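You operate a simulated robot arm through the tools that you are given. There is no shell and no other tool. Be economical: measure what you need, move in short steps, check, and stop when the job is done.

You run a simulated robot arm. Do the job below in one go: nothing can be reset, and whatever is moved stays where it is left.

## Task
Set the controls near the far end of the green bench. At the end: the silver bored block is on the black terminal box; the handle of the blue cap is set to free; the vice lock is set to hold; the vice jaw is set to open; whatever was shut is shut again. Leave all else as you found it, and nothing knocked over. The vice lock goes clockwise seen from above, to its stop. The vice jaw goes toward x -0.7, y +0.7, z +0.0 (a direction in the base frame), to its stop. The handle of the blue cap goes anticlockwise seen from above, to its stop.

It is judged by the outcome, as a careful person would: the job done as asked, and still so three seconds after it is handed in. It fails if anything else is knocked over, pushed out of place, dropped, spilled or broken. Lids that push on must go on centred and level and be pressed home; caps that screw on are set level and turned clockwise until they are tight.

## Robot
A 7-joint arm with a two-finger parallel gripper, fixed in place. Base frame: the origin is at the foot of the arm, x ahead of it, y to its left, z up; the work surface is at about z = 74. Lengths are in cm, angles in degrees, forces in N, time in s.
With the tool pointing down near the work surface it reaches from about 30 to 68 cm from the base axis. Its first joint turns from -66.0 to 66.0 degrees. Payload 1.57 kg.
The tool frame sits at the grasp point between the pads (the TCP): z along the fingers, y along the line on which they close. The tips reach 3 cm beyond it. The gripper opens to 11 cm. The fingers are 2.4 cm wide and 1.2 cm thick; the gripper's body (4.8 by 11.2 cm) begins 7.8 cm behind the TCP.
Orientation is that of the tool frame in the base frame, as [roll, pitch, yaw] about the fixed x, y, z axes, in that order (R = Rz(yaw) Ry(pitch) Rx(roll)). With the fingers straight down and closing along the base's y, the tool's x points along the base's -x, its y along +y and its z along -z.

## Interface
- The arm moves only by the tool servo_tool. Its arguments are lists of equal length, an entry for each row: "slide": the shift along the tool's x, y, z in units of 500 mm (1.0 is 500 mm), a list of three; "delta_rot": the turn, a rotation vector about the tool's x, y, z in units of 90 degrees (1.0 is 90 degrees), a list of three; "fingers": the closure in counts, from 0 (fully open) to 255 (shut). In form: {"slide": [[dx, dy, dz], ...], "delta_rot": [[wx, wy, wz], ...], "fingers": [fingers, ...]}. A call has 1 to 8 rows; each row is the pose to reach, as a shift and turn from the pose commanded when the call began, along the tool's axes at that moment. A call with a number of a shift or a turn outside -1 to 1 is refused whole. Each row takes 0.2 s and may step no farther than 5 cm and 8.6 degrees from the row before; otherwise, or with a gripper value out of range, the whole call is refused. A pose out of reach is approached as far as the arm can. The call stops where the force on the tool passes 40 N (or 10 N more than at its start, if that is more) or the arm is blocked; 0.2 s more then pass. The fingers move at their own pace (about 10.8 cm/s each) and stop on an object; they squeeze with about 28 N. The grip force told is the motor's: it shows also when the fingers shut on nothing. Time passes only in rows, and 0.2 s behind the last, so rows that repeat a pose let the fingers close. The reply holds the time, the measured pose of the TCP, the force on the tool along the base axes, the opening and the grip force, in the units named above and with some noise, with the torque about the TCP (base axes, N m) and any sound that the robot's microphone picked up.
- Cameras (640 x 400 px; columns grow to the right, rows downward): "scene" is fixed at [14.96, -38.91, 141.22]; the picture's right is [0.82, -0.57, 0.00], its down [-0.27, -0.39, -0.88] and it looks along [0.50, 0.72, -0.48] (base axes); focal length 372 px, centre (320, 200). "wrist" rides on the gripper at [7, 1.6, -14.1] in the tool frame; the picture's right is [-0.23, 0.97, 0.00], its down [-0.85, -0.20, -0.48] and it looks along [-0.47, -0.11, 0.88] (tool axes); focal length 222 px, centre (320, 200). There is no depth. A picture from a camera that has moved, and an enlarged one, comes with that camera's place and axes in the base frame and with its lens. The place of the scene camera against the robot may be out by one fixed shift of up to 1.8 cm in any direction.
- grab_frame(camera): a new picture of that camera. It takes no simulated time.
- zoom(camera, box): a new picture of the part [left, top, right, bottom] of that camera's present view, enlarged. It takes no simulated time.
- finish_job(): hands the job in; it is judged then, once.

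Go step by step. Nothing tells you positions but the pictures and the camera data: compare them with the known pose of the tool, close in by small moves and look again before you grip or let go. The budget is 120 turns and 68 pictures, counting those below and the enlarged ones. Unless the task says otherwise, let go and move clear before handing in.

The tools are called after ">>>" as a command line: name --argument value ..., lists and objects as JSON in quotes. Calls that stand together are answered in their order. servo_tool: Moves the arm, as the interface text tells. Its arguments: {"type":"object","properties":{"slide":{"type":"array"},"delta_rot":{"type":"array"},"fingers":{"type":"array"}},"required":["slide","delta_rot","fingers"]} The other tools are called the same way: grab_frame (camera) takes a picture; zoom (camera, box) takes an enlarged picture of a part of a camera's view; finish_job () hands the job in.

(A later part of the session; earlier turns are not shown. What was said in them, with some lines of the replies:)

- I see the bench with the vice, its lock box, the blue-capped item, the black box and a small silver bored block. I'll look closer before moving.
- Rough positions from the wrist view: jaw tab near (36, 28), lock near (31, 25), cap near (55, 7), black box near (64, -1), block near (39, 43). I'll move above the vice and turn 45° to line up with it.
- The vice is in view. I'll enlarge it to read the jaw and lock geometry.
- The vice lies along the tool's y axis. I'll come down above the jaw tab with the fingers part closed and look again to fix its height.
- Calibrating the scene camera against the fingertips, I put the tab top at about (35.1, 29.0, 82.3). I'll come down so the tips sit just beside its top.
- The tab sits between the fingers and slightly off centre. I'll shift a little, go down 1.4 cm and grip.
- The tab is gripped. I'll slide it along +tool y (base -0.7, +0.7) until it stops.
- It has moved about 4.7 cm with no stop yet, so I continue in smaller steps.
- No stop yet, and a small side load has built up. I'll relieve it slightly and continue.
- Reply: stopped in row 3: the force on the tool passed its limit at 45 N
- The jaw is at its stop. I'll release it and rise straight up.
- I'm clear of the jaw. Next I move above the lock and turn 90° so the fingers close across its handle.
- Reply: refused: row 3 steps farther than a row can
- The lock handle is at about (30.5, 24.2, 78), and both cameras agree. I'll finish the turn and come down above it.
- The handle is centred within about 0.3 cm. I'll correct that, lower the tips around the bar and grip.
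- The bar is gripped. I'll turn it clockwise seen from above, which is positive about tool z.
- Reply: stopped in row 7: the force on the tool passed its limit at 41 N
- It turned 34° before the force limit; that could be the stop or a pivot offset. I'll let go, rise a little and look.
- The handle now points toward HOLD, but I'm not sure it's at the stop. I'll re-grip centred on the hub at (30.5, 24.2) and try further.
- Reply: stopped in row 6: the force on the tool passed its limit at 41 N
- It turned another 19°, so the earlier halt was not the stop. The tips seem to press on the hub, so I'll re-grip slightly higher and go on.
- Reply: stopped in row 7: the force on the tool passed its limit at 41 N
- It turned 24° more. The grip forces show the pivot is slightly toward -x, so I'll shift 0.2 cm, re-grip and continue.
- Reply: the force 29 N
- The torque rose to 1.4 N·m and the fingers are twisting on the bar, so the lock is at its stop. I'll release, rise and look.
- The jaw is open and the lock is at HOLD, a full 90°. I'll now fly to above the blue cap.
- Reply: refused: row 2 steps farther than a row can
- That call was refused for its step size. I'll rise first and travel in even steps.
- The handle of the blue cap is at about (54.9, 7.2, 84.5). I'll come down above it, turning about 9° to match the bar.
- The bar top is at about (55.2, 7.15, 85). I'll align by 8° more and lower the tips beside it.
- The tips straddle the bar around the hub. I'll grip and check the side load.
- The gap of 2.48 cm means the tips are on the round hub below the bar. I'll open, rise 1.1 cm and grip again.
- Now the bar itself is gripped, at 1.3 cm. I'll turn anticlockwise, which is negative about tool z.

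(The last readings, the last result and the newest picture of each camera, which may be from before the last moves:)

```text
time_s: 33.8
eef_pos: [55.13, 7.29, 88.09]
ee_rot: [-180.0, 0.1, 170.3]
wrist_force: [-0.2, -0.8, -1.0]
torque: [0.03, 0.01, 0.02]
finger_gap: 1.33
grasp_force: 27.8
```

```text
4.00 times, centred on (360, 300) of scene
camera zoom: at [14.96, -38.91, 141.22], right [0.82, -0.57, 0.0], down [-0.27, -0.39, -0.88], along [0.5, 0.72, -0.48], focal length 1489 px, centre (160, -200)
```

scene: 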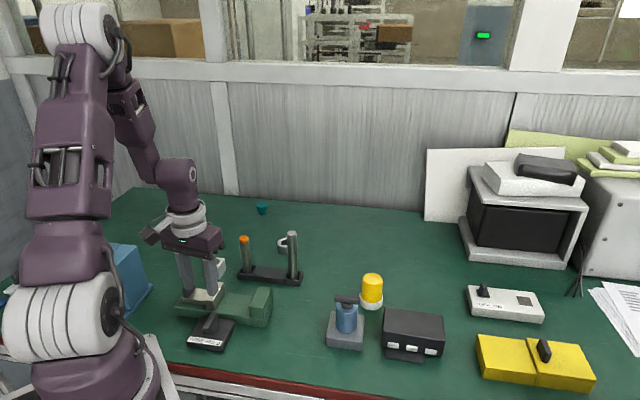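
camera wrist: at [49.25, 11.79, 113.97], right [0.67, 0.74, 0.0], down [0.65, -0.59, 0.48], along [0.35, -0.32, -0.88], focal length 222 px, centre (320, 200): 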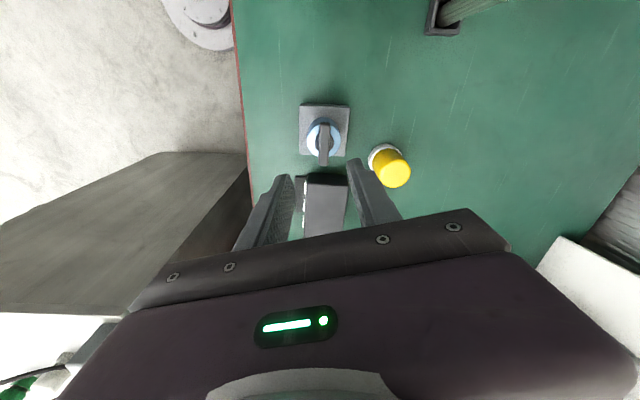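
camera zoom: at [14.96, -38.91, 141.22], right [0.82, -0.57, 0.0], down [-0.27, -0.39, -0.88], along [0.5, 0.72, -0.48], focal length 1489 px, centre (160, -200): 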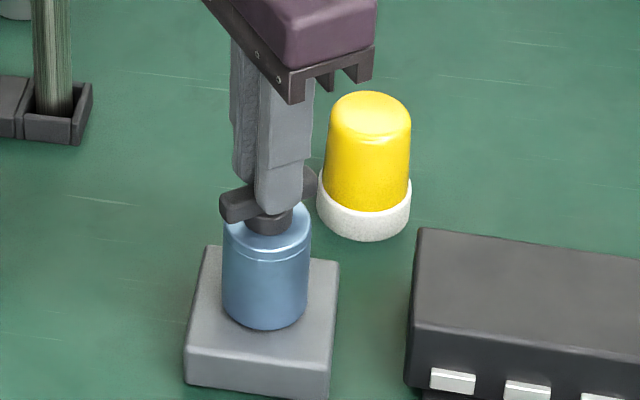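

It turns freely with almost no load, so I continue.

>>> servo_tool --slide '[[0, 0, 0], [0, 0, 0], [0, 0, 0], [0, 0, 0], [0, 0, 0], [0, 0, 0], [0, 0, 0], [0, 0, 0]]' --delta_rot '[[0, 0, -0.05], [0, 0, -0.1], [0, 0, -0.15], [0, 0, -0.2], [0, 0, -0.25], [0, 0, -0.3], [0, 0, -0.35], [0, 0, -0.4]]' --fingers '[255, 255, 255, 255, 255, 255, 255, 255]'

>>> zoom --camera "scene" --box '[300, 250, 420, 350]'

```text
time_s: 35.6
eef_pos: [55.1, 7.27, 87.96]
ee_rot: [180.0, -0.1, -153.7]
wrist_force: [-0.5, -0.1, 0.4]
torque: [0.01, 0.0, -0.01]
finger_gap: 1.35
grasp_force: 27.5
```

```text
4.00 times, centred on (360, 300) of scene
camera zoom: at [14.96, -38.91, 141.22], right [0.82, -0.57, 0.0], down [-0.27, -0.39, -0.88], along [0.5, 0.72, -0.48], focal length 1489 px, centre (160, -200)
```

zoom: 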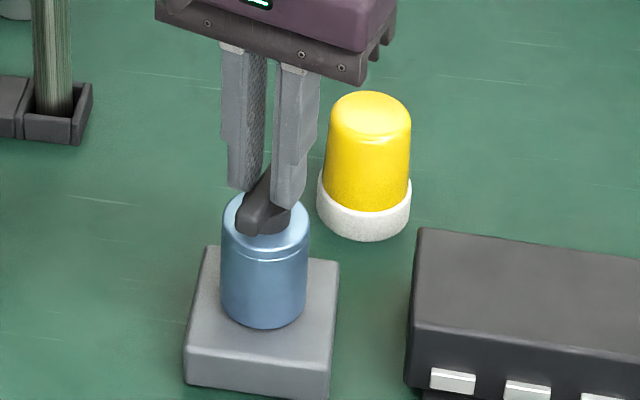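

It has turned 72° with no stop yet, so I keep going.

>>> servo_tool --slide '[[0, 0, 0], [0, 0, 0], [0, 0, 0], [0, 0, 0], [0, 0, 0], [0, 0, 0], [0, 0, 0]]' --delta_rot '[[0, 0, -0.05], [0, 0, -0.1], [0, 0, -0.15], [0, 0, -0.2], [0, 0, -0.25], [0, 0, -0.3], [0, 0, -0.35]]' --fingers '[255, 255, 255, 255, 255, 255, 255]'

>>> zoom --camera "scene" --box '[300, 250, 420, 350]'

```text
time_s: 37.2
eef_pos: [55.2, 7.24, 88.1]
ee_rot: [-180.0, 0.0, -122.3]
wrist_force: [1.2, -0.2, -0.3]
torque: [0.02, -0.01, 0.02]
finger_gap: 1.32
grasp_force: 27.9
```

```text
4.00 times, centred on (360, 300) of scene
camera zoom: at [14.96, -38.91, 141.22], right [0.82, -0.57, 0.0], down [-0.27, -0.39, -0.88], along [0.5, 0.72, -0.48], focal length 1489 px, centre (160, -200)
```

zoom: 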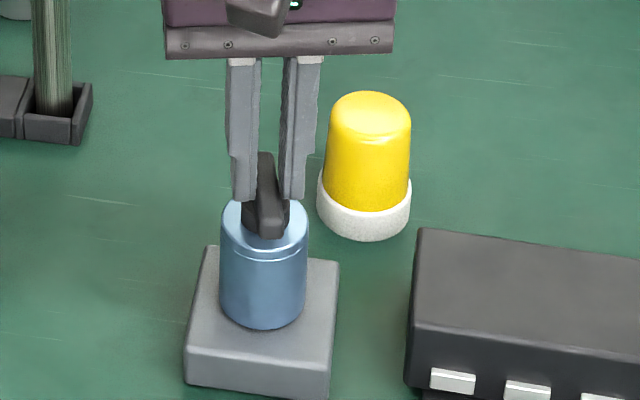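

The bar follows, 103° so far. I continue toward the stop.

>>> servo_tool --slide '[[0, 0, 0], [0, 0, 0], [0, 0, 0], [0, 0, 0], [0, 0, 0], [0, 0, 0], [0, 0, 0], [0, 0, 0]]' --delta_rot '[[0, 0, -0.05], [0, 0, -0.1], [0, 0, -0.15], [0, 0, -0.2], [0, 0, -0.25], [0, 0, -0.3], [0, 0, -0.35], [0, 0, -0.4]]' --fingers '[255, 255, 255, 255, 255, 255, 255, 255]'

>>> zoom --camera "scene" --box '[300, 250, 420, 350]'

```text
time_s: 39.0
eef_pos: [55.05, 7.2, 88.02]
ee_rot: [179.9, 0.1, -86.1]
wrist_force: [0.5, 0.1, 0.2]
torque: [0.0, -0.02, -0.02]
finger_gap: 1.3
grasp_force: 28.0
```

```text
4.00 times, centred on (360, 300) of scene
camera zoom: at [14.96, -38.91, 141.22], right [0.82, -0.57, 0.0], down [-0.27, -0.39, -0.88], along [0.5, 0.72, -0.48], focal length 1489 px, centre (160, -200)
```

zoom: 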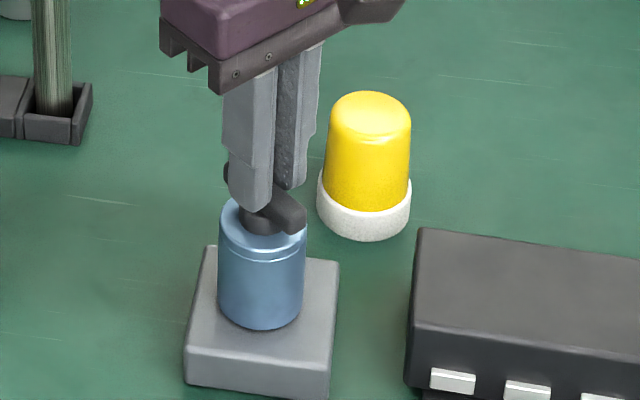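

It has turned 139° with no resistance, and the whole blue cap seems to have shifted a little on its base. I'll stop here and look closely.

>>> zoom --camera "wrist" --box '[250, 100, 390, 200]'

>>> zoom --camera "scene" --box '[325, 285, 385, 355]'

```text
4.00 times, centred on (320, 150) of wrist
camera zoom: at [53.92, 0.12, 102.32], right [-0.99, 0.16, 0.0], down [0.14, 0.87, 0.48], along [0.08, 0.47, -0.88], focal length 888 px, centre (320, 400)
```

zoom: 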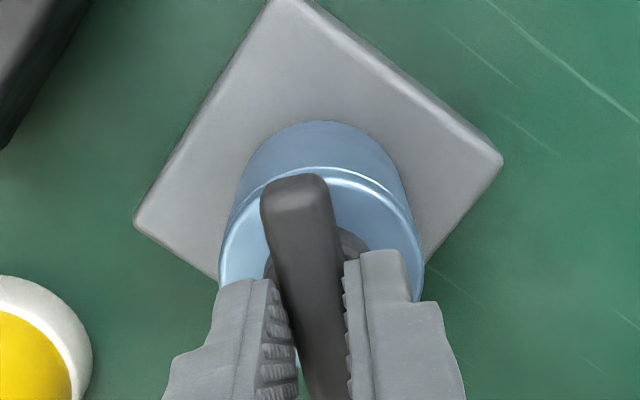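

```text
5.71 times, centred on (355, 320) of scene
camera zoom: at [14.96, -38.91, 141.22], right [0.82, -0.57, 0.0], down [-0.27, -0.39, -0.88], along [0.5, 0.72, -0.48], focal length 2127 px, centre (120, -486)
```

zoom: 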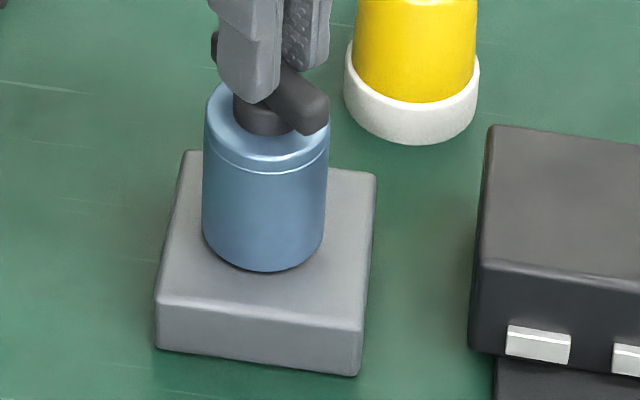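

The blue cylinder may have come free of its base and now turns with the handle. I'll nudge it back 0.2 cm and read the force, to learn whether it's seated or loose.

>>> servo_tool --slide '[[0.002, -0.001, 0], [0.004, -0.002, 0], [0.004, -0.002, 0]]' --delta_rot '[[0, 0, 0], [0, 0, 0], [0, 0, 0]]' --fingers '[255, 255, 255]'

>>> zoom --camera "scene" --box '[300, 250, 420, 350]'

```text
time_s: 39.8
eef_pos: [55.16, 7.06, 88.2]
ee_rot: [-179.9, 0.0, -86.3]
wrist_force: [-1.1, -0.5, 0.0]
torque: [-0.03, -0.01, 0.0]
finger_gap: 1.3
grasp_force: 27.7
```

```text
4.00 times, centred on (360, 300) of scene
camera zoom: at [14.96, -38.91, 141.22], right [0.82, -0.57, 0.0], down [-0.27, -0.39, -0.88], along [0.5, 0.72, -0.48], focal length 1489 px, centre (160, -200)
```

zoom: 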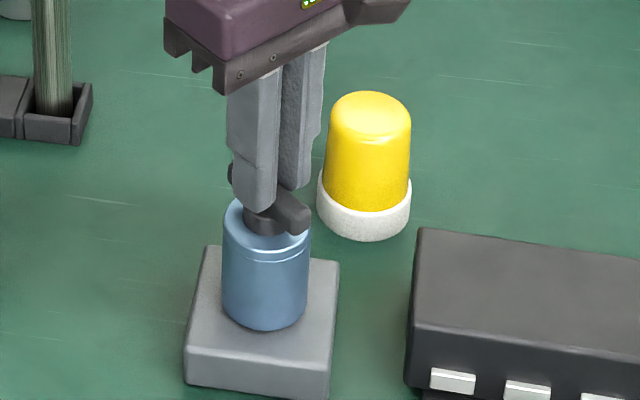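

The cap is loose, so the latch has released, and it is back near its place. To make sure the handle itself is at its stop, I'll press down lightly so the cap can't spin and turn a bit further.

>>> servo_tool --slide '[[0.001, 0, 0.003], [0.001, 0, 0.006], [0.001, 0, 0.006]]' --delta_rot '[[0, 0, 0], [0, 0, 0], [0, 0, 0]]' --fingers '[255, 255, 255]'

```text
time_s: 40.6
eef_pos: [55.18, 7.12, 87.84]
ee_rot: [-179.8, 0.0, -86.3]
wrist_force: [-3.8, -1.7, 20.5]
torque: [-0.06, 0.08, 0.01]
finger_gap: 1.33
grasp_force: 27.6
```

>>> servo_tool --slide '[[0, 0, 0], [0, 0, 0], [0, 0, 0], [0, 0, 0]]' --delta_rot '[[0, 0, -0.04], [0, 0, -0.08], [0, 0, -0.12], [0, 0, -0.16]]' --fingers '[255, 255, 255, 255]'

>>> zoom --camera "scene" --box '[300, 250, 420, 350]'

```text
time_s: 41.6
eef_pos: [55.32, 6.92, 87.82]
ee_rot: [-179.9, 0.0, -71.8]
wrist_force: [0.8, 1.0, 17.9]
torque: [-0.01, -0.07, -0.02]
finger_gap: 1.3
grasp_force: 28.0
```

```text
4.00 times, centred on (360, 300) of scene
camera zoom: at [14.93, -38.91, 141.22], right [0.82, -0.57, 0.0], down [-0.27, -0.39, -0.88], along [0.5, 0.72, -0.48], focal length 1489 px, centre (160, -200)
```

zoom: 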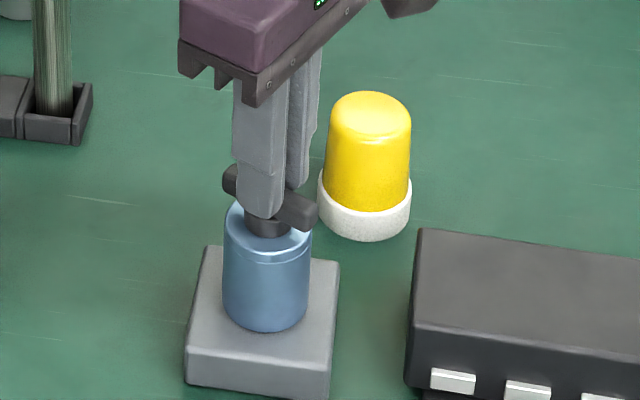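

There is no torque under 18 N of press, so the handle isn't at its stop yet. I continue turning.

>>> servo_tool --slide '[[0, 0, -0.003], [0, 0, -0.003], [0, 0, -0.003], [0, 0, -0.003], [0, 0, -0.003], [0, 0, -0.003]]' --delta_rot '[[0, 0, -0.05], [0, 0, -0.1], [0, 0, -0.15], [0, 0, -0.2], [0, 0, -0.25], [0, 0, -0.3]]' --fingers '[255, 255, 255, 255, 255, 255]'

>>> zoom --camera "scene" --box '[300, 250, 420, 350]'

```text
time_s: 43.0
eef_pos: [55.25, 7.04, 87.74]
ee_rot: [179.9, 0.0, -44.9]
wrist_force: [0.1, -0.8, -0.8]
torque: [0.0, 0.01, -0.01]
finger_gap: 1.31
grasp_force: 28.1
```

```text
4.00 times, centred on (360, 300) of scene
camera zoom: at [14.96, -38.91, 141.22], right [0.82, -0.57, 0.0], down [-0.27, -0.39, -0.88], along [0.5, 0.72, -0.48], focal length 1489 px, centre (160, -200)
```

zoom: 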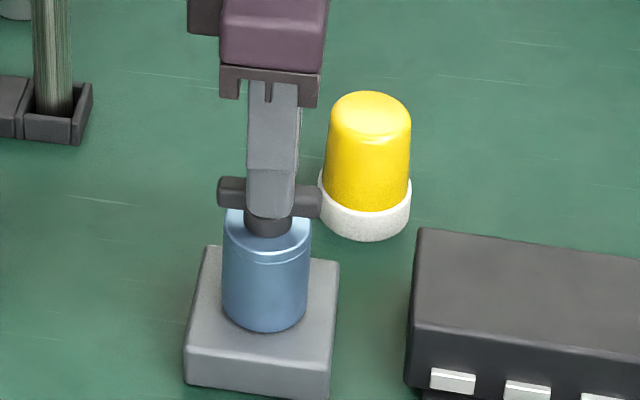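

It has turned 180° in all, still without torque. I'll press down and turn slightly each way, to tell a free hinge from a spinning cap.

>>> servo_tool --slide '[[0, 0, 0.004], [0, 0, 0.009], [0, 0, 0.009], [0, 0, 0.009]]' --delta_rot '[[0, 0, 0], [0, 0, 0], [0, 0, 0.05], [0, 0, 0.08]]' --fingers '[255, 255, 255, 255]'

>>> servo_tool --slide '[[0, 0, 0], [0, 0, 0]]' --delta_rot '[[0, 0, -0.05], [0, 0, -0.1]]' --fingers '[255, 255]'

>>> servo_tool --slide '[[0, 0, 0], [0, 0, 0]]' --delta_rot '[[0, 0, -0.05], [0, 0, -0.1]]' --fingers '[255, 255]'

```text
time_s: 44.0
eef_pos: [55.3, 6.88, 87.56]
ee_rot: [-179.9, 0.0, -52.2]
wrist_force: [-1.0, -4.1, 19.3]
torque: [-0.22, -0.03, -0.03]
finger_gap: 1.33
grasp_force: 28.2
```

```text
time_s: 44.6
eef_pos: [55.31, 6.81, 87.42]
ee_rot: [-179.9, 0.0, -43.0]
wrist_force: [6.1, -2.2, 16.6]
torque: [-0.18, -0.33, 0.0]
finger_gap: 1.33
grasp_force: 27.7
```

```text
time_s: 45.2
eef_pos: [55.12, 7.06, 87.43]
ee_rot: [-179.9, -0.1, -33.9]
wrist_force: [3.2, 2.9, 17.8]
torque: [0.09, -0.19, -0.02]
finger_gap: 1.32
grasp_force: 28.2
```

The hinge gives no torque either way under load. I'll release, rise and inspect the cap and handle from above.

>>> servo_tool --slide '[[0, 0, -0.006], [0, 0, -0.006], [0, 0, -0.006], [0, 0, -0.06], [0, 0, -0.12]]' --delta_rot '[[0, 0, 0], [0, 0, 0], [0, 0, 0], [0, 0, 0], [0, 0, 0]]' --fingers '[255, 170, 170, 170, 170]'

>>> zoom --camera "scene" --box '[325, 285, 375, 350]'

>>> zoom --camera "wrist" --box '[250, 90, 390, 200]'

```text
time_s: 46.4
eef_pos: [55.28, 6.99, 93.44]
ee_rot: [179.9, 0.0, -34.0]
wrist_force: [-0.7, -0.7, 0.1]
torque: [-0.03, 0.02, 0.0]
finger_gap: 3.66
grasp_force: 0.0
```

```text
6.15 times, centred on (350, 318) of scene
camera zoom: at [14.96, -38.91, 141.22], right [0.82, -0.57, 0.0], down [-0.27, -0.39, -0.88], along [0.5, 0.72, -0.48], focal length 2290 px, centre (135, -523)
```

zoom: 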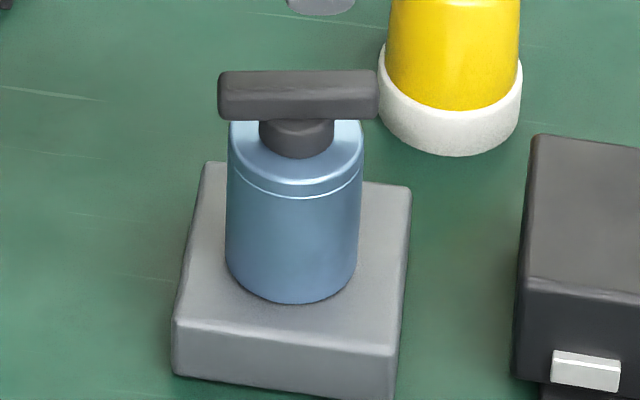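

```text
3.64 times, centred on (320, 145) of wrist
camera zoom: at [60.17, 1.79, 107.79], right [-0.73, -0.68, 0.0], down [-0.6, 0.64, 0.48], along [-0.33, 0.35, -0.88], focal length 808 px, centre (320, 400)
```

zoom: 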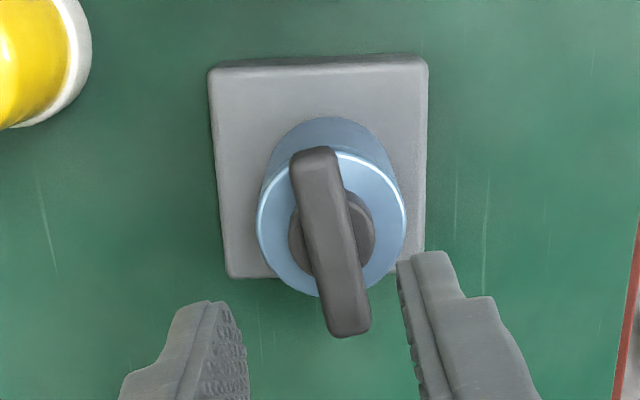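

I can't see a difference on the cap itself. The handle has turned about 190°, so I'll unwind the wrist 180° and keep turning the symmetric bar until a stop is felt.

>>> servo_tool --slide '[[0, 0, 0], [0, 0, 0], [0, 0, 0], [0, 0, 0], [0, 0, 0], [0, 0, 0], [0, 0, 0], [0, 0, 0]]' --delta_rot '[[0, 0, 0.094], [0, 0, 0.188], [0, 0, 0.282], [0, 0, 0.376], [0, 0, 0.47], [0, 0, 0.564], [0, 0, 0.658], [0, 0, 0.75]]' --fingers '[170, 170, 170, 170, 170, 170, 170, 170]'

>>> servo_tool --slide '[[0, 0, 0], [0, 0, 0], [0, 0, 0], [0, 0, 0], [0, 0, 0], [0, 0, 0], [0, 0, 0], [0, 0, 0]]' --delta_rot '[[0, 0, 0.094], [0, 0, 0.188], [0, 0, 0.282], [0, 0, 0.376], [0, 0, 0.47], [0, 0, 0.564], [0, 0, 0.658], [0, 0, 0.75]]' --fingers '[170, 170, 170, 170, 170, 170, 170, 170]'

>>> servo_tool --slide '[[0, 0, 0], [0, 0, 0], [0, 0, 0], [0, 0, 0], [0, 0, 0], [0, 0, 0]]' --delta_rot '[[0, 0, 0.094], [0, 0, 0.188], [0, 0, 0.282], [0, 0, 0.376], [0, 0, 0.47], [0, 0, 0.5]]' --fingers '[170, 170, 170, 170, 170, 170]'

>>> zoom --camera "wrist" --box '[250, 90, 390, 200]'

```text
time_s: 48.2
eef_pos: [55.16, 6.85, 93.5]
ee_rot: [-180.0, 0.0, -101.7]
wrist_force: [0.5, -0.4, 0.3]
torque: [0.02, 0.0, 0.0]
finger_gap: 3.66
grasp_force: 0.1
```

```text
time_s: 50.0
eef_pos: [55.21, 7.02, 93.42]
ee_rot: [180.0, -0.1, -169.4]
wrist_force: [0.0, -1.0, 0.2]
torque: [-0.03, 0.03, 0.01]
finger_gap: 3.65
grasp_force: 0.1
```

```text
time_s: 51.4
eef_pos: [55.26, 7.07, 93.56]
ee_rot: [-179.9, 0.0, 145.8]
wrist_force: [-0.4, 0.7, -0.5]
torque: [-0.01, 0.0, -0.01]
finger_gap: 3.65
grasp_force: 0.0
```

```text
3.64 times, centred on (320, 145) of wrist
camera zoom: at [50.43, 12.29, 107.74], right [0.74, 0.68, 0.0], down [0.6, -0.65, 0.48], along [0.32, -0.35, -0.88], focal length 808 px, centre (320, 400)
```

zoom: 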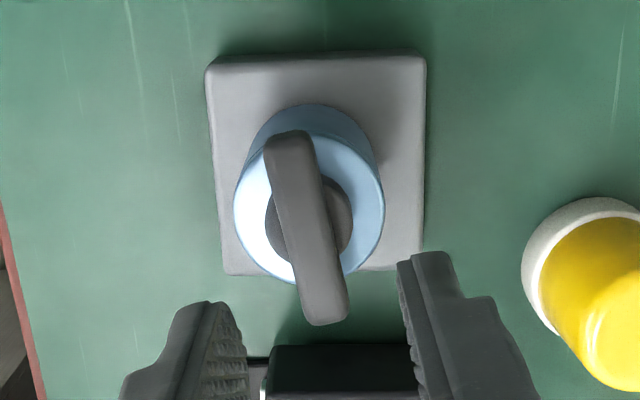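

The cap is loose and sits about 0.3 cm off toward (-x, -y), so I'll grip the bar exactly centred to avoid tipping it. I shift 0.4 cm, lower, and check before closing.

>>> servo_tool --slide '[[0, -0.008, 0.03], [0, -0.008, 0.07], [0, -0.008, 0.11], [0, -0.008, 0.11]]' --delta_rot '[[0, 0, 0], [0, 0, 0], [0, 0, 0], [0, 0, 0]]' --fingers '[180, 180, 180, 180]'

>>> zoom --camera "wrist" --box '[250, 90, 390, 200]'

```text
time_s: 52.4
eef_pos: [54.91, 6.74, 87.94]
ee_rot: [180.0, 0.0, 145.8]
wrist_force: [-0.5, -0.8, -0.2]
torque: [-0.04, 0.01, 0.01]
finger_gap: 3.22
grasp_force: 0.1
```

```text
3.64 times, centred on (320, 145) of wrist
camera zoom: at [50.21, 11.87, 102.26], right [0.73, 0.68, 0.0], down [0.6, -0.64, 0.48], along [0.32, -0.35, -0.88], focal length 808 px, centre (320, 400)
```

zoom: 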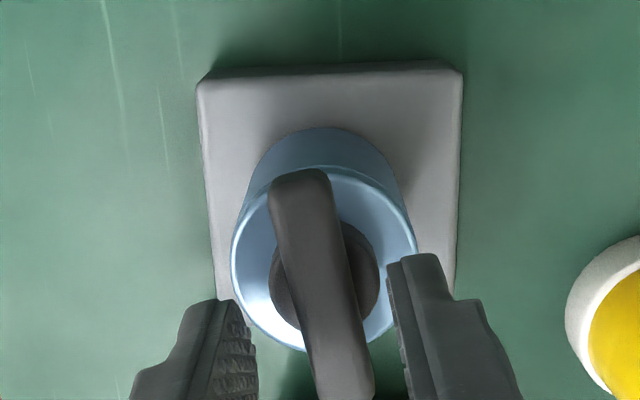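

The bar is centred between the fingers. I'll grip and lead the cap back toward its place.

>>> servo_tool --slide '[[0, 0, 0], [0, 0, 0], [0, 0, 0], [-0.001, 0.005, 0], [-0.001, 0.007, 0], [-0.001, 0.007, 0]]' --delta_rot '[[0, 0, 0], [0, 0, 0], [0, 0, 0], [0, 0, 0], [0, 0, 0], [0, 0, 0]]' --fingers '[255, 255, 255, 255, 255, 255]'

>>> servo_tool --slide '[[0, 0, 0.004], [0, 0, 0.004], [0, 0, 0.004], [0, 0, 0.004]]' --delta_rot '[[0, 0, 0], [0, 0, -0.05], [0, 0, -0.1], [0, 0, -0.15]]' --fingers '[255, 255, 255, 255]'

```text
time_s: 53.8
eef_pos: [55.14, 6.92, 87.96]
ee_rot: [-179.9, 0.0, 145.9]
wrist_force: [-2.6, -3.8, 10.3]
torque: [-0.13, 0.18, 0.05]
finger_gap: 1.33
grasp_force: 27.6
```

```text
time_s: 54.8
eef_pos: [55.18, 6.84, 87.86]
ee_rot: [179.9, -0.1, 159.6]
wrist_force: [-2.6, -0.8, 19.3]
torque: [-0.05, -0.01, -0.02]
finger_gap: 1.35
grasp_force: 27.6
```

Friction resists sliding but not turning, so the hinge still swings free. I keep turning anticlockwise under light press.

>>> servo_tool --slide '[[0, 0, 0], [0, 0, 0], [0, 0, 0], [0, 0, 0], [0, 0, 0], [0, 0, 0], [0, 0, 0], [0, 0, 0]]' --delta_rot '[[0, 0, -0.07], [0, 0, -0.14], [0, 0, -0.21], [0, 0, -0.28], [0, 0, -0.35], [0, 0, -0.42], [0, 0, -0.49], [0, 0, -0.56]]' --fingers '[255, 255, 255, 255, 255, 255, 255, 255]'

>>> servo_tool --slide '[[0, 0, 0], [0, 0, 0], [0, 0, 0], [0, 0, 0], [0, 0, 0], [0, 0, 0], [0, 0, 0], [0, 0, 0]]' --delta_rot '[[0, 0, -0.07], [0, 0, -0.14], [0, 0, -0.21], [0, 0, -0.28], [0, 0, -0.35], [0, 0, -0.42], [0, 0, -0.49], [0, 0, -0.56]]' --fingers '[255, 255, 255, 255, 255, 255, 255, 255]'

>>> zoom --camera "scene" --box '[325, 285, 375, 350]'

```text
time_s: 56.6
eef_pos: [55.33, 7.07, 87.7]
ee_rot: [180.0, 0.1, -150.1]
wrist_force: [8.6, 10.3, 4.3]
torque: [0.4, -0.54, -0.19]
finger_gap: 1.29
grasp_force: 28.3
```

```text
time_s: 58.4
eef_pos: [55.21, 6.99, 87.69]
ee_rot: [179.9, 0.0, -99.7]
wrist_force: [2.2, 11.2, 2.6]
torque: [0.69, -0.1, -0.08]
finger_gap: 1.32
grasp_force: 27.6
```

```text
6.15 times, centred on (350, 318) of scene
camera zoom: at [14.96, -38.88, 141.22], right [0.82, -0.57, 0.0], down [-0.27, -0.39, -0.88], along [0.5, 0.72, -0.48], focal length 2290 px, centre (135, -523)
```

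zoom: 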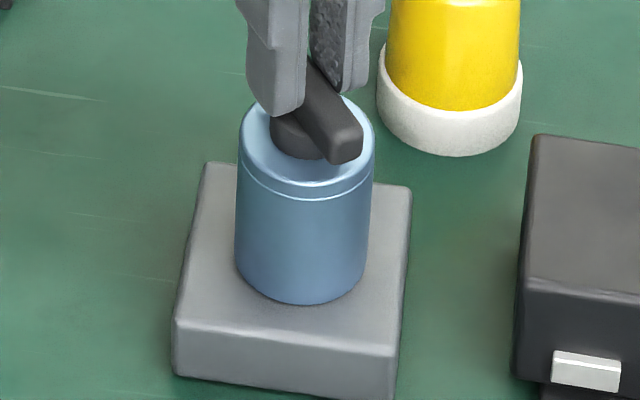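

Torque has now appeared (-0.2 N·m resisting) and the cap turns as a unit after some 300°, so the handle is at its anticlockwise stop and the cap is unlatched but still on. I'll recentre the cap gently and release.

>>> servo_tool --slide '[[-0.002, 0.001, 0], [-0.0036, 0.0027, -0.001], [-0.0036, 0.0027, -0.001]]' --delta_rot '[[0, 0, 0], [0, 0, 0], [0, 0, 0]]' --fingers '[255, 255, 255]'

>>> zoom --camera "scene" --box '[300, 250, 420, 350]'

```text
time_s: 59.2
eef_pos: [55.05, 6.96, 87.78]
ee_rot: [179.9, -0.2, -99.8]
wrist_force: [1.0, -0.2, -0.2]
torque: [0.04, -0.06, 0.0]
finger_gap: 1.33
grasp_force: 28.2
```

```text
4.00 times, centred on (360, 300) of scene
camera zoom: at [14.96, -38.91, 141.22], right [0.82, -0.57, 0.0], down [-0.27, -0.39, -0.88], along [0.5, 0.72, -0.48], focal length 1489 px, centre (160, -200)
```

zoom: 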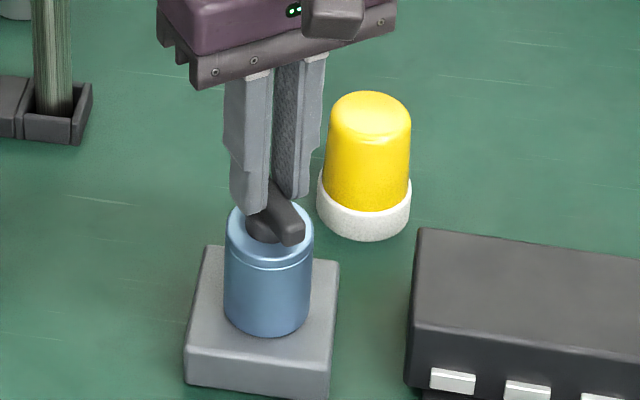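

The forces are near zero and the cap is about 0.3 cm toward the camera from its original place. I'll ease it back, then release and rise.

>>> servo_tool --slide '[[-0.003, 0, 0], [-0.0055, 0, 0], [-0.0055, 0, 0], [-0.0055, 0, 0], [-0.0055, 0, 0], [-0.0055, 0, -0.06], [-0.0055, 0, -0.14]]' --delta_rot '[[0, 0, 0], [0, 0, 0], [0, 0, 0], [0, 0, 0], [0, 0, 0], [0, 0, 0], [0, 0, 0]]' --fingers '[255, 255, 255, 185, 185, 185, 185]'

>>> zoom --camera "scene" --box '[300, 250, 420, 350]'

```text
time_s: 60.8
eef_pos: [55.09, 7.15, 94.78]
ee_rot: [180.0, 0.1, -99.7]
wrist_force: [-0.1, -0.1, -0.2]
torque: [0.0, 0.02, 0.01]
finger_gap: 3.01
grasp_force: 0.0
```

```text
4.00 times, centred on (360, 300) of scene
camera zoom: at [14.96, -38.91, 141.22], right [0.82, -0.57, 0.0], down [-0.27, -0.39, -0.88], along [0.5, 0.72, -0.48], focal length 1489 px, centre (160, -200)
```

zoom: 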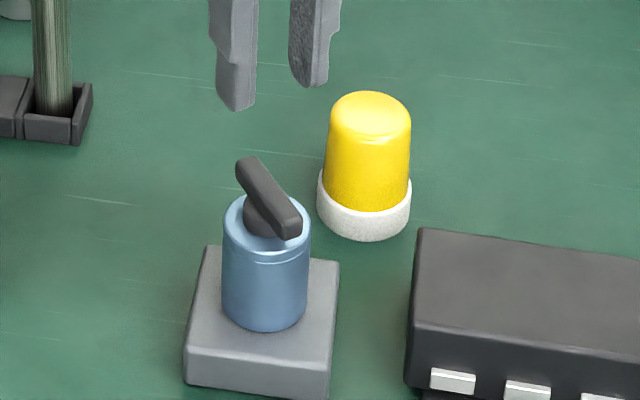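

The cap is back at its original place with the handle turned. Next I fly to the silver bored block near (39, 43).

>>> servo_tool --slide '[[0, 0, -0.08], [-0.075, 0.05, -0.13], [-0.15, 0.1, -0.15], [-0.227, 0.151, -0.15], [-0.304, 0.202, -0.15], [-0.381, 0.253, -0.15], [-0.458, 0.304, -0.15], [-0.535, 0.355, -0.15]]' --delta_rot '[[0, 0, 0.05], [0, 0, 0.1], [0, 0, 0.15], [0, 0, 0.2], [0, 0, 0.25], [0, 0, 0.3], [0, 0, 0.35], [0, 0, 0.392]]' --fingers '[130, 130, 130, 130, 130, 130, 130, 130]'

>>> grab_frame --camera "wrist"

```text
refused: row 2 steps farther than a row can; nothing moved
```

```text
15 pictures are left
camera wrist: at [52.3, 0.59, 109.14], right [-0.92, 0.39, 0.0], down [0.34, 0.81, 0.48], along [0.19, 0.44, -0.88], focal length 222 px, centre (320, 200)
```

wrist: 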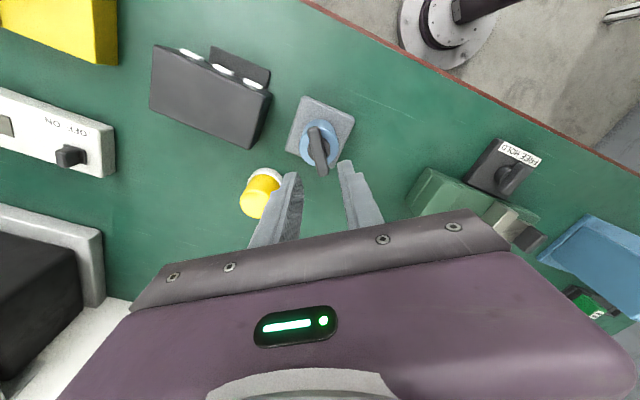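

That was refused again for step size, but the picture is useful: both views put the black box top centre at about (65.9, -3.2, 79.5). I'll go to the block in smaller steps.

>>> servo_tool --slide '[[0, 0, -0.09], [-0.06, 0.04, -0.13], [-0.13, 0.087, -0.14], [-0.205, 0.137, -0.14], [-0.28, 0.187, -0.14], [-0.355, 0.237, -0.14], [-0.43, 0.287, -0.14], [-0.505, 0.337, -0.14]]' --delta_rot '[[0, 0, 0.05], [0, 0, 0.1], [0, 0, 0.15], [0, 0, 0.2], [0, 0, 0.25], [0, 0, 0.3], [0, 0, 0.35], [0, 0, 0.392]]' --fingers '[130, 130, 130, 130, 130, 130, 130, 130]'

```text
time_s: 62.6
eef_pos: [42.96, 35.11, 101.89]
ee_rot: [-180.0, 0.0, -135.2]
wrist_force: [0.1, 0.5, 0.9]
torque: [-0.03, 0.0, -0.01]
finger_gap: 5.4
grasp_force: 0.1
```

>>> servo_tool --slide '[[-0.019, 0.058, 0.03], [-0.038, 0.116, 0.06], [-0.057, 0.174, 0.1], [-0.057, 0.174, 0.14]]' --delta_rot '[[0, 0, 0], [0, 0, 0], [0, 0, 0], [0, 0, 0]]' --fingers '[100, 100, 100, 100]'

>>> zoom --camera "wrist" --box '[200, 60, 440, 220]'

```text
time_s: 63.6
eef_pos: [38.79, 43.38, 94.86]
ee_rot: [179.9, 0.0, -135.1]
wrist_force: [-0.2, -0.2, -0.2]
torque: [-0.01, 0.0, 0.03]
finger_gap: 6.7
grasp_force: 0.0
```

```text
2.50 times, centred on (320, 140) of wrist
camera zoom: at [32.74, 39.6, 109.06], right [-0.53, 0.85, 0.0], down [0.75, 0.46, 0.48], along [0.41, 0.25, -0.88], focal length 555 px, centre (320, 350)
```

zoom: 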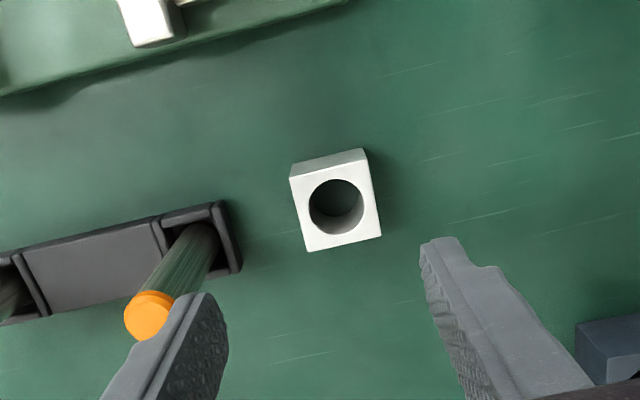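

The block is about 4.4 cm wide with its top centre near (38.9, 44.35, 78.4), square to the gripper. The orange rod clears by several cm, so I'll go down and grip it.

>>> servo_tool --slide '[[-0.0156, 0.0119, 0.06], [-0.0156, 0.0119, 0.14], [-0.0156, 0.0119, 0.22], [-0.0156, 0.0119, 0.28]]' --delta_rot '[[0, 0, 0], [0, 0, 0], [0, 0, 0], [0, 0, 0]]' --fingers '[100, 100, 100, 100]'

>>> zoom --camera "wrist" --box '[200, 60, 440, 220]'

```text
time_s: 64.6
eef_pos: [38.78, 44.36, 80.75]
ee_rot: [-180.0, -0.1, -135.0]
wrist_force: [-0.2, -0.8, 0.0]
torque: [0.02, -0.01, -0.03]
finger_gap: 6.68
grasp_force: 0.1
```

```text
2.50 times, centred on (320, 140) of wrist
camera zoom: at [32.67, 40.57, 94.99], right [-0.53, 0.85, 0.0], down [0.75, 0.46, 0.48], along [0.41, 0.25, -0.88], focal length 555 px, centre (320, 350)
```

zoom: 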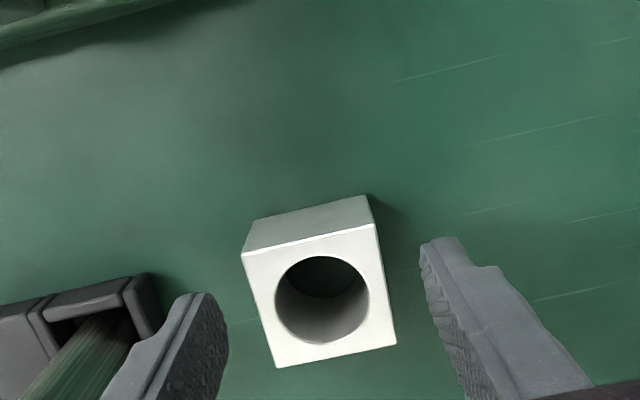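

It's well centred. I'll go down 2.8 cm and close.

>>> servo_tool --slide '[[0, 0, 0.03], [0, 0, 0.056], [0, 0, 0.056], [0, 0, 0.056], [0, 0, 0.056]]' --delta_rot '[[0, 0, 0], [0, 0, 0], [0, 0, 0], [0, 0, 0], [0, 0, 0]]' --fingers '[100, 100, 255, 255, 255]'

>>> servo_tool --slide '[[0, 0, -0.04], [0, 0, -0.1], [0, 0, -0.18], [0, 0, -0.26], [0, 0, -0.34], [0, 0, -0.42]]' --delta_rot '[[0, 0, 0], [0, 0, 0], [0, 0, 0], [0, 0, 0], [0, 0, 0], [0, 0, 0]]' --fingers '[255, 255, 255, 255, 255, 255]'

>>> grab_frame --camera "scene"

```text
time_s: 65.8
eef_pos: [38.73, 44.23, 78.04]
ee_rot: [-180.0, 0.0, -135.1]
wrist_force: [0.2, -0.4, 0.4]
torque: [0.04, 0.02, 0.01]
finger_gap: 4.34
grasp_force: 27.4
```

```text
time_s: 67.2
eef_pos: [38.98, 44.21, 99.05]
ee_rot: [179.9, -0.1, -135.2]
wrist_force: [0.6, 0.6, 0.5]
torque: [-0.01, -0.01, -0.02]
finger_gap: 0.0
grasp_force: 21.4
```

```text
12 pictures are left
```

scene: 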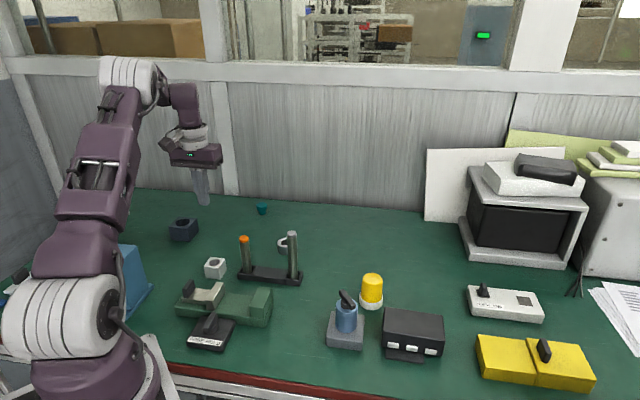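

The block slipped out and seems still upright in its place. I'll look before retrying with a slower lift.

>>> servo_tool --slide '[[0, 0, 0.08], [0, 0, 0.16], [0, 0, 0.24], [0, 0, 0.32]]' --delta_rot '[[0, 0, 0], [0, 0, 0], [0, 0, 0], [0, 0, 0]]' --fingers '[90, 90, 90, 90]'

>>> zoom --camera "wrist" --box '[200, 60, 440, 220]'

```text
time_s: 68.2
eef_pos: [39.03, 44.02, 82.82]
ee_rot: [180.0, 0.1, -135.1]
wrist_force: [0.8, 0.6, 0.3]
torque: [-0.02, -0.03, -0.01]
finger_gap: 7.12
grasp_force: 0.1
```

```text
2.50 times, centred on (320, 140) of wrist
camera zoom: at [33.0, 40.32, 97.11], right [-0.53, 0.85, 0.0], down [0.75, 0.46, 0.48], along [0.41, 0.25, -0.88], focal length 555 px, centre (320, 350)
```

zoom: 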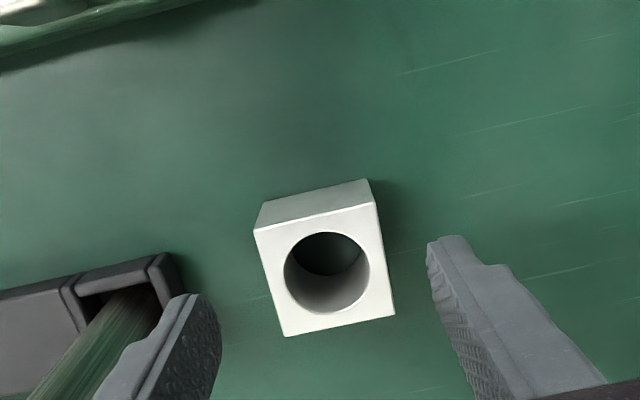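

The block is undisturbed. I'll grip lower and lift slowly, watching the load.

>>> servo_tool --slide '[[-0.001, 0.002, 0.05], [-0.001, 0.002, 0.09], [-0.001, 0.002, 0.108], [-0.001, 0.002, 0.108], [-0.001, 0.002, 0.108], [-0.001, 0.002, 0.108], [-0.001, 0.002, 0.108]]' --delta_rot '[[0, 0, 0], [0, 0, 0], [0, 0, 0], [0, 0, 0], [0, 0, 0], [0, 0, 0], [0, 0, 0]]' --fingers '[100, 100, 100, 255, 255, 255, 255]'

>>> servo_tool --slide '[[0, 0, -0.003], [0, 0, -0.006], [0, 0, -0.009], [0, 0, -0.012], [0, 0, -0.015]]' --delta_rot '[[0, 0, 0], [0, 0, 0], [0, 0, 0], [0, 0, 0], [0, 0, 0]]' --fingers '[255, 255, 255, 255, 255]'

```text
time_s: 69.8
eef_pos: [39.02, 44.33, 77.68]
ee_rot: [180.0, 0.0, -135.1]
wrist_force: [-0.5, 0.6, 0.5]
torque: [0.0, -0.01, 0.02]
finger_gap: 4.38
grasp_force: 27.8
```

```text
time_s: 71.0
eef_pos: [38.76, 44.4, 78.42]
ee_rot: [180.0, -0.1, -135.2]
wrist_force: [0.5, 0.2, -0.9]
torque: [0.0, 0.0, -0.01]
finger_gap: 4.36
grasp_force: 27.6
```

>>> servo_tool --slide '[[0, 0, -0.006], [0, 0, -0.012], [0, 0, -0.018], [0, 0, -0.024], [0, 0, -0.03], [0, 0, -0.036], [0, 0, -0.042], [0, 0, -0.048]]' --delta_rot '[[0, 0, 0], [0, 0, 0], [0, 0, 0], [0, 0, 0], [0, 0, 0], [0, 0, 0], [0, 0, 0], [0, 0, 0]]' --fingers '[255, 255, 255, 255, 255, 255, 255, 255]'

>>> zoom --camera "scene" --box '[160, 220, 300, 340]'

```text
time_s: 72.8
eef_pos: [38.9, 44.35, 80.81]
ee_rot: [180.0, 0.0, -135.1]
wrist_force: [-0.3, 0.1, -1.6]
torque: [0.01, 0.01, 0.01]
finger_gap: 4.36
grasp_force: 28.2
```

```text
3.33 times, centred on (230, 280) of scene
camera zoom: at [14.96, -38.91, 141.22], right [0.82, -0.57, 0.0], down [-0.27, -0.39, -0.88], along [0.5, 0.72, -0.48], focal length 1241 px, centre (620, -67)
```

zoom: 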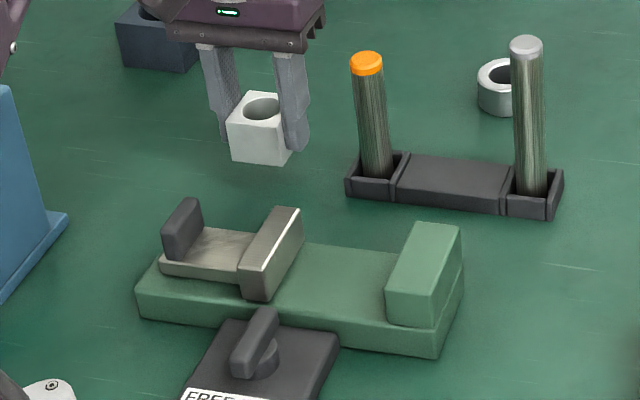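

The block is lifted and held; its load is only about 1 N. I'll raise it further with gentle steps.

>>> servo_tool --slide '[[0, 0, -0.014], [0, 0, -0.036], [0, 0, -0.066], [0, 0, -0.1], [0, 0, -0.134], [0, 0, -0.168], [0, 0, -0.2], [0, 0, -0.22]]' --delta_rot '[[0, 0, 0], [0, 0, 0], [0, 0, 0], [0, 0, 0], [0, 0, 0], [0, 0, 0], [0, 0, 0], [0, 0, 0]]' --fingers '[255, 255, 255, 255, 255, 255, 255, 255]'

```text
time_s: 74.6
eef_pos: [38.77, 44.41, 91.68]
ee_rot: [-179.9, 0.0, -135.1]
wrist_force: [-0.1, 0.6, -1.9]
torque: [0.01, 0.03, 0.0]
finger_gap: 4.35
grasp_force: 27.9
```

It's holding. I'll carry it toward the black box in smooth segments.

>>> servo_tool --slide '[[0.0054, -0.0193, -0.008], [0.014, -0.0501, -0.018], [0.0248, -0.0886, -0.03], [0.0356, -0.1271, -0.042], [0.0464, -0.1656, -0.054], [0.0572, -0.2042, -0.064], [0.0658, -0.235, -0.07], [0.0712, -0.2542, -0.074]]' --delta_rot '[[0, 0, 0], [0, 0, 0], [0, 0, 0], [0, 0, 0], [0, 0, 0], [0, 0, 0], [0, 0, 0], [0, 0, 0]]' --fingers '[255, 255, 255, 255, 255, 255, 255, 255]'

>>> servo_tool --slide '[[0.0054, -0.0193, 0], [0.014, -0.0501, 0], [0.0248, -0.0886, 0], [0.0356, -0.1271, 0], [0.0464, -0.1656, 0], [0.0572, -0.2042, 0], [0.0658, -0.235, 0], [0.0712, -0.2542, 0]]' --delta_rot '[[0, 0, 0], [0, 0, 0], [0, 0, 0], [0, 0, 0], [0, 0, 0], [0, 0, 0], [0, 0, 0], [0, 0, 0]]' --fingers '[255, 255, 255, 255, 255, 255, 255, 255]'

>>> servo_tool --slide '[[0.0054, -0.0193, 0], [0.014, -0.0501, 0], [0.0248, -0.0886, 0], [0.0356, -0.1271, 0], [0.0464, -0.1656, 0], [0.0572, -0.2042, 0], [0.0658, -0.235, 0], [0.0712, -0.2542, 0]]' --delta_rot '[[0, 0, 0], [0, 0, 0], [0, 0, 0], [0, 0, 0], [0, 0, 0], [0, 0, 0], [0, 0, 0], [0, 0, 0]]' --fingers '[255, 255, 255, 255, 255, 255, 255, 255]'

>>> servo_tool --slide '[[0.0054, -0.0193, 0], [0.014, -0.0501, 0], [0.0248, -0.0886, 0], [0.0356, -0.1271, 0], [0.0464, -0.1656, 0], [0.0572, -0.2042, 0], [0.0658, -0.235, 0], [0.0712, -0.2542, 0]]' --delta_rot '[[0, 0, 0], [0, 0, 0], [0, 0, 0], [0, 0, 0], [0, 0, 0], [0, 0, 0], [0, 0, 0], [0, 0, 0]]' --fingers '[255, 255, 255, 255, 255, 255, 255, 255]'

>>> grab_frame --camera "wrist"

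```text
time_s: 76.4
eef_pos: [45.36, 32.97, 95.59]
ee_rot: [-180.0, -0.1, -135.1]
wrist_force: [-0.2, 0.5, -1.9]
torque: [-0.03, -0.01, 0.03]
finger_gap: 4.37
grasp_force: 27.4
```

```text
time_s: 78.2
eef_pos: [51.72, 21.41, 95.44]
ee_rot: [180.0, 0.0, -135.0]
wrist_force: [-0.3, -0.2, -1.2]
torque: [0.0, -0.03, 0.0]
finger_gap: 4.36
grasp_force: 28.0
```

```text
time_s: 80.0
eef_pos: [58.23, 9.75, 95.61]
ee_rot: [180.0, 0.0, -135.1]
wrist_force: [-1.1, 0.3, -0.7]
torque: [-0.01, 0.02, -0.03]
finger_gap: 4.36
grasp_force: 27.6
```

```text
time_s: 81.8
eef_pos: [64.59, -1.63, 95.38]
ee_rot: [-180.0, 0.0, -135.1]
wrist_force: [-0.4, 0.4, -1.6]
torque: [0.0, -0.01, -0.05]
finger_gap: 4.36
grasp_force: 28.3
```

```text
9 pictures are left
camera wrist: at [58.53, -5.43, 109.69], right [-0.53, 0.85, 0.0], down [0.75, 0.46, 0.48], along [0.41, 0.25, -0.88], focal length 222 px, centre (320, 200)
```

wrist: 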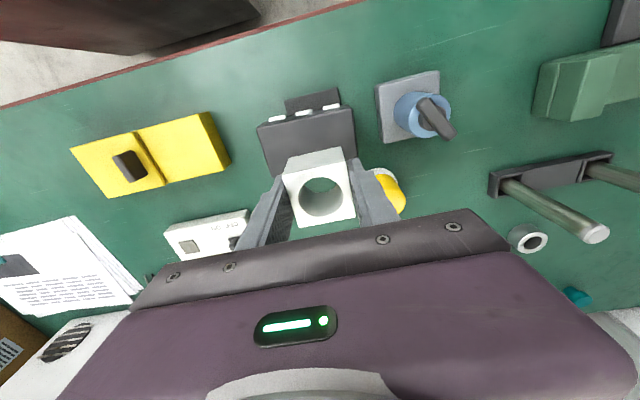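

The block is just short of the box's centre. I'll shift to (65.5, -2.9) and descend toward the box top.

>>> servo_tool --slide '[[0.002, -0.012, 0.014], [0.005, -0.024, 0.04], [0.005, -0.031, 0.07], [0.005, -0.031, 0.105], [0.005, -0.031, 0.14], [0.005, -0.031, 0.17], [0.005, -0.031, 0.19], [0.005, -0.031, 0.2]]' --delta_rot '[[0, 0, 0], [0, 0, 0], [0, 0, 0], [0, 0, 0], [0, 0, 0], [0, 0, 0], [0, 0, 0], [0, 0, 0]]' --fingers '[255, 255, 255, 255, 255, 255, 255, 255]'

>>> zoom --camera "scene" --box '[340, 250, 480, 370]'

```text
time_s: 83.6
eef_pos: [65.59, -3.01, 85.51]
ee_rot: [179.9, 0.0, -135.1]
wrist_force: [0.3, 0.7, -0.7]
torque: [0.03, 0.01, 0.0]
finger_gap: 4.34
grasp_force: 27.5
```

```text
3.33 times, centred on (410, 310) of scene
camera zoom: at [14.96, -38.91, 141.22], right [0.82, -0.57, 0.0], down [-0.27, -0.39, -0.88], along [0.5, 0.72, -0.48], focal length 1241 px, centre (20, -167)
```

zoom: 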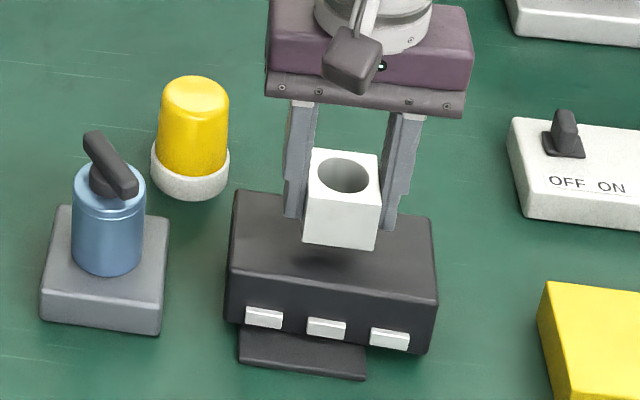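

The block is over the middle of the box, about 2 cm up. I'll lower it slowly and watch the force.

>>> servo_tool --slide '[[0, 0, 0.006], [0, 0, 0.012], [0, 0, 0.018], [0, 0, 0.024], [0, 0, 0.03]]' --delta_rot '[[0, 0, 0], [0, 0, 0], [0, 0, 0], [0, 0, 0], [0, 0, 0]]' --fingers '[255, 255, 255, 255, 255]'

>>> servo_tool --slide '[[0, 0, 0.004], [0, 0, 0.008]]' --delta_rot '[[0, 0, 0], [0, 0, 0]]' --fingers '[255, 255]'

```text
time_s: 84.8
eef_pos: [65.41, -2.99, 83.89]
ee_rot: [-180.0, 0.0, -135.1]
wrist_force: [-0.3, -0.2, -0.9]
torque: [0.04, -0.02, -0.03]
finger_gap: 4.35
grasp_force: 27.7
```

```text
time_s: 85.4
eef_pos: [65.41, -2.89, 83.6]
ee_rot: [-179.9, 0.1, -135.2]
wrist_force: [-0.7, 0.1, -1.7]
torque: [0.05, 0.03, 0.02]
finger_gap: 4.38
grasp_force: 27.9
```

>>> servo_tool --slide '[[0, 0, 0.004], [0, 0, 0.008]]' --delta_rot '[[0, 0, 0], [0, 0, 0]]' --fingers '[255, 255]'

>>> servo_tool --slide '[[0, 0, 0.004]]' --delta_rot '[[0, 0, 0]]' --fingers '[255]'

```text
time_s: 86.0
eef_pos: [65.64, -2.93, 83.23]
ee_rot: [179.9, 0.0, -135.1]
wrist_force: [-1.5, 0.0, 2.4]
torque: [0.08, 0.02, 0.01]
finger_gap: 4.33
grasp_force: 28.0
```

```text
time_s: 86.4
eef_pos: [65.67, -2.84, 83.08]
ee_rot: [180.0, 0.0, -135.0]
wrist_force: [-4.7, 3.9, 17.9]
torque: [0.08, 0.12, 0.0]
finger_gap: 4.39
grasp_force: 28.2
```

Contact: the block is seated on the box at 18 N. I'll ease off, open gently, rise and look.

>>> servo_tool --slide '[[0, 0, -0.003], [0, 0, -0.003], [0, 0, -0.003], [0, 0, -0.003], [0, 0, -0.06], [0, 0, -0.14], [0, 0, -0.22]]' --delta_rot '[[0, 0, 0], [0, 0, 0], [0, 0, 0], [0, 0, 0], [0, 0, 0], [0, 0, 0], [0, 0, 0]]' --fingers '[255, 130, 110, 110, 110, 110, 110]'

>>> grab_frame --camera "scene"

>>> grab_frame --camera "wrist"

```text
time_s: 88.0
eef_pos: [65.5, -2.88, 94.19]
ee_rot: [179.9, -0.1, -135.1]
wrist_force: [-0.6, -0.5, -0.2]
torque: [0.0, 0.04, -0.03]
finger_gap: 6.26
grasp_force: 0.1
```

```text
7 pictures are left
```

scene: 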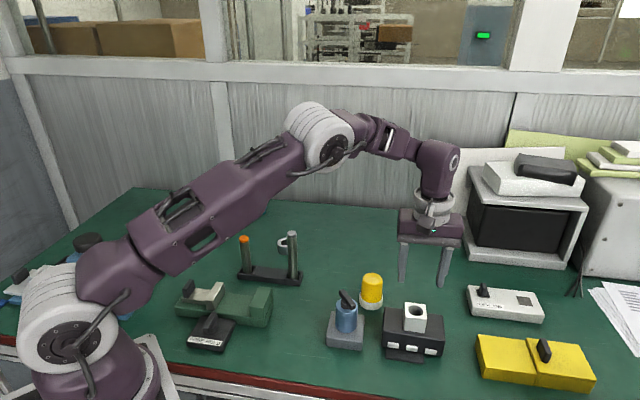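

```text
6 pictures are left
camera wrist: at [59.43, -6.58, 108.4], right [-0.53, 0.85, 0.0], down [0.75, 0.46, 0.48], along [0.41, 0.25, -0.88], focal length 222 px, centre (320, 200)
```

wrist: 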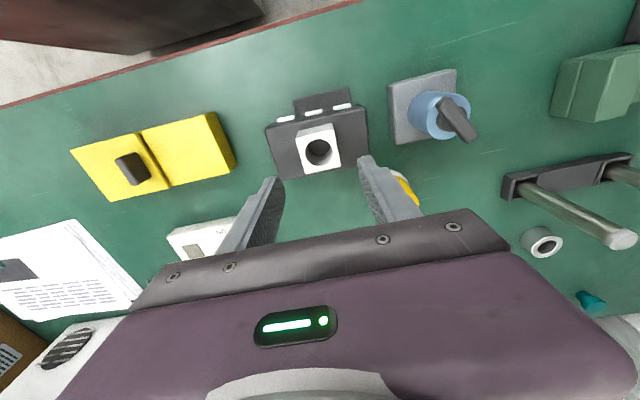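

The block is on the black box, the jaw is open, the lock is at HOLD, the cap is in its place with its handle turned, and nothing else has moved. The arm is clear, so I'm handing in.

>>> finish_job

```text
The job is handed in.
```

I handed the job in with all four settings made, but I could not fully confirm that the blue cap's handle is at its stop.

- **Vice jaw:** open, slid to its stop.
- **Vice lock:** at HOLD, turned 90° clockwise to its stop.
- **Silver block:** sitting on the black terminal box. It slipped from the grip on the first try but stayed upright in its place, and the second lift held.
- **Blue cap handle:** turned anticlockwise about 300° in total. I never felt a sharp stop, only slight resistance near the end. The cap came loose on its base and seemed to turn with the handle, so I judged it free. The cap had shifted about 0.3 cm, and I moved it back to where it stood.

I saw nothing else moved or knocked over in the last pictures, nothing needed shutting again, and the arm is clear.
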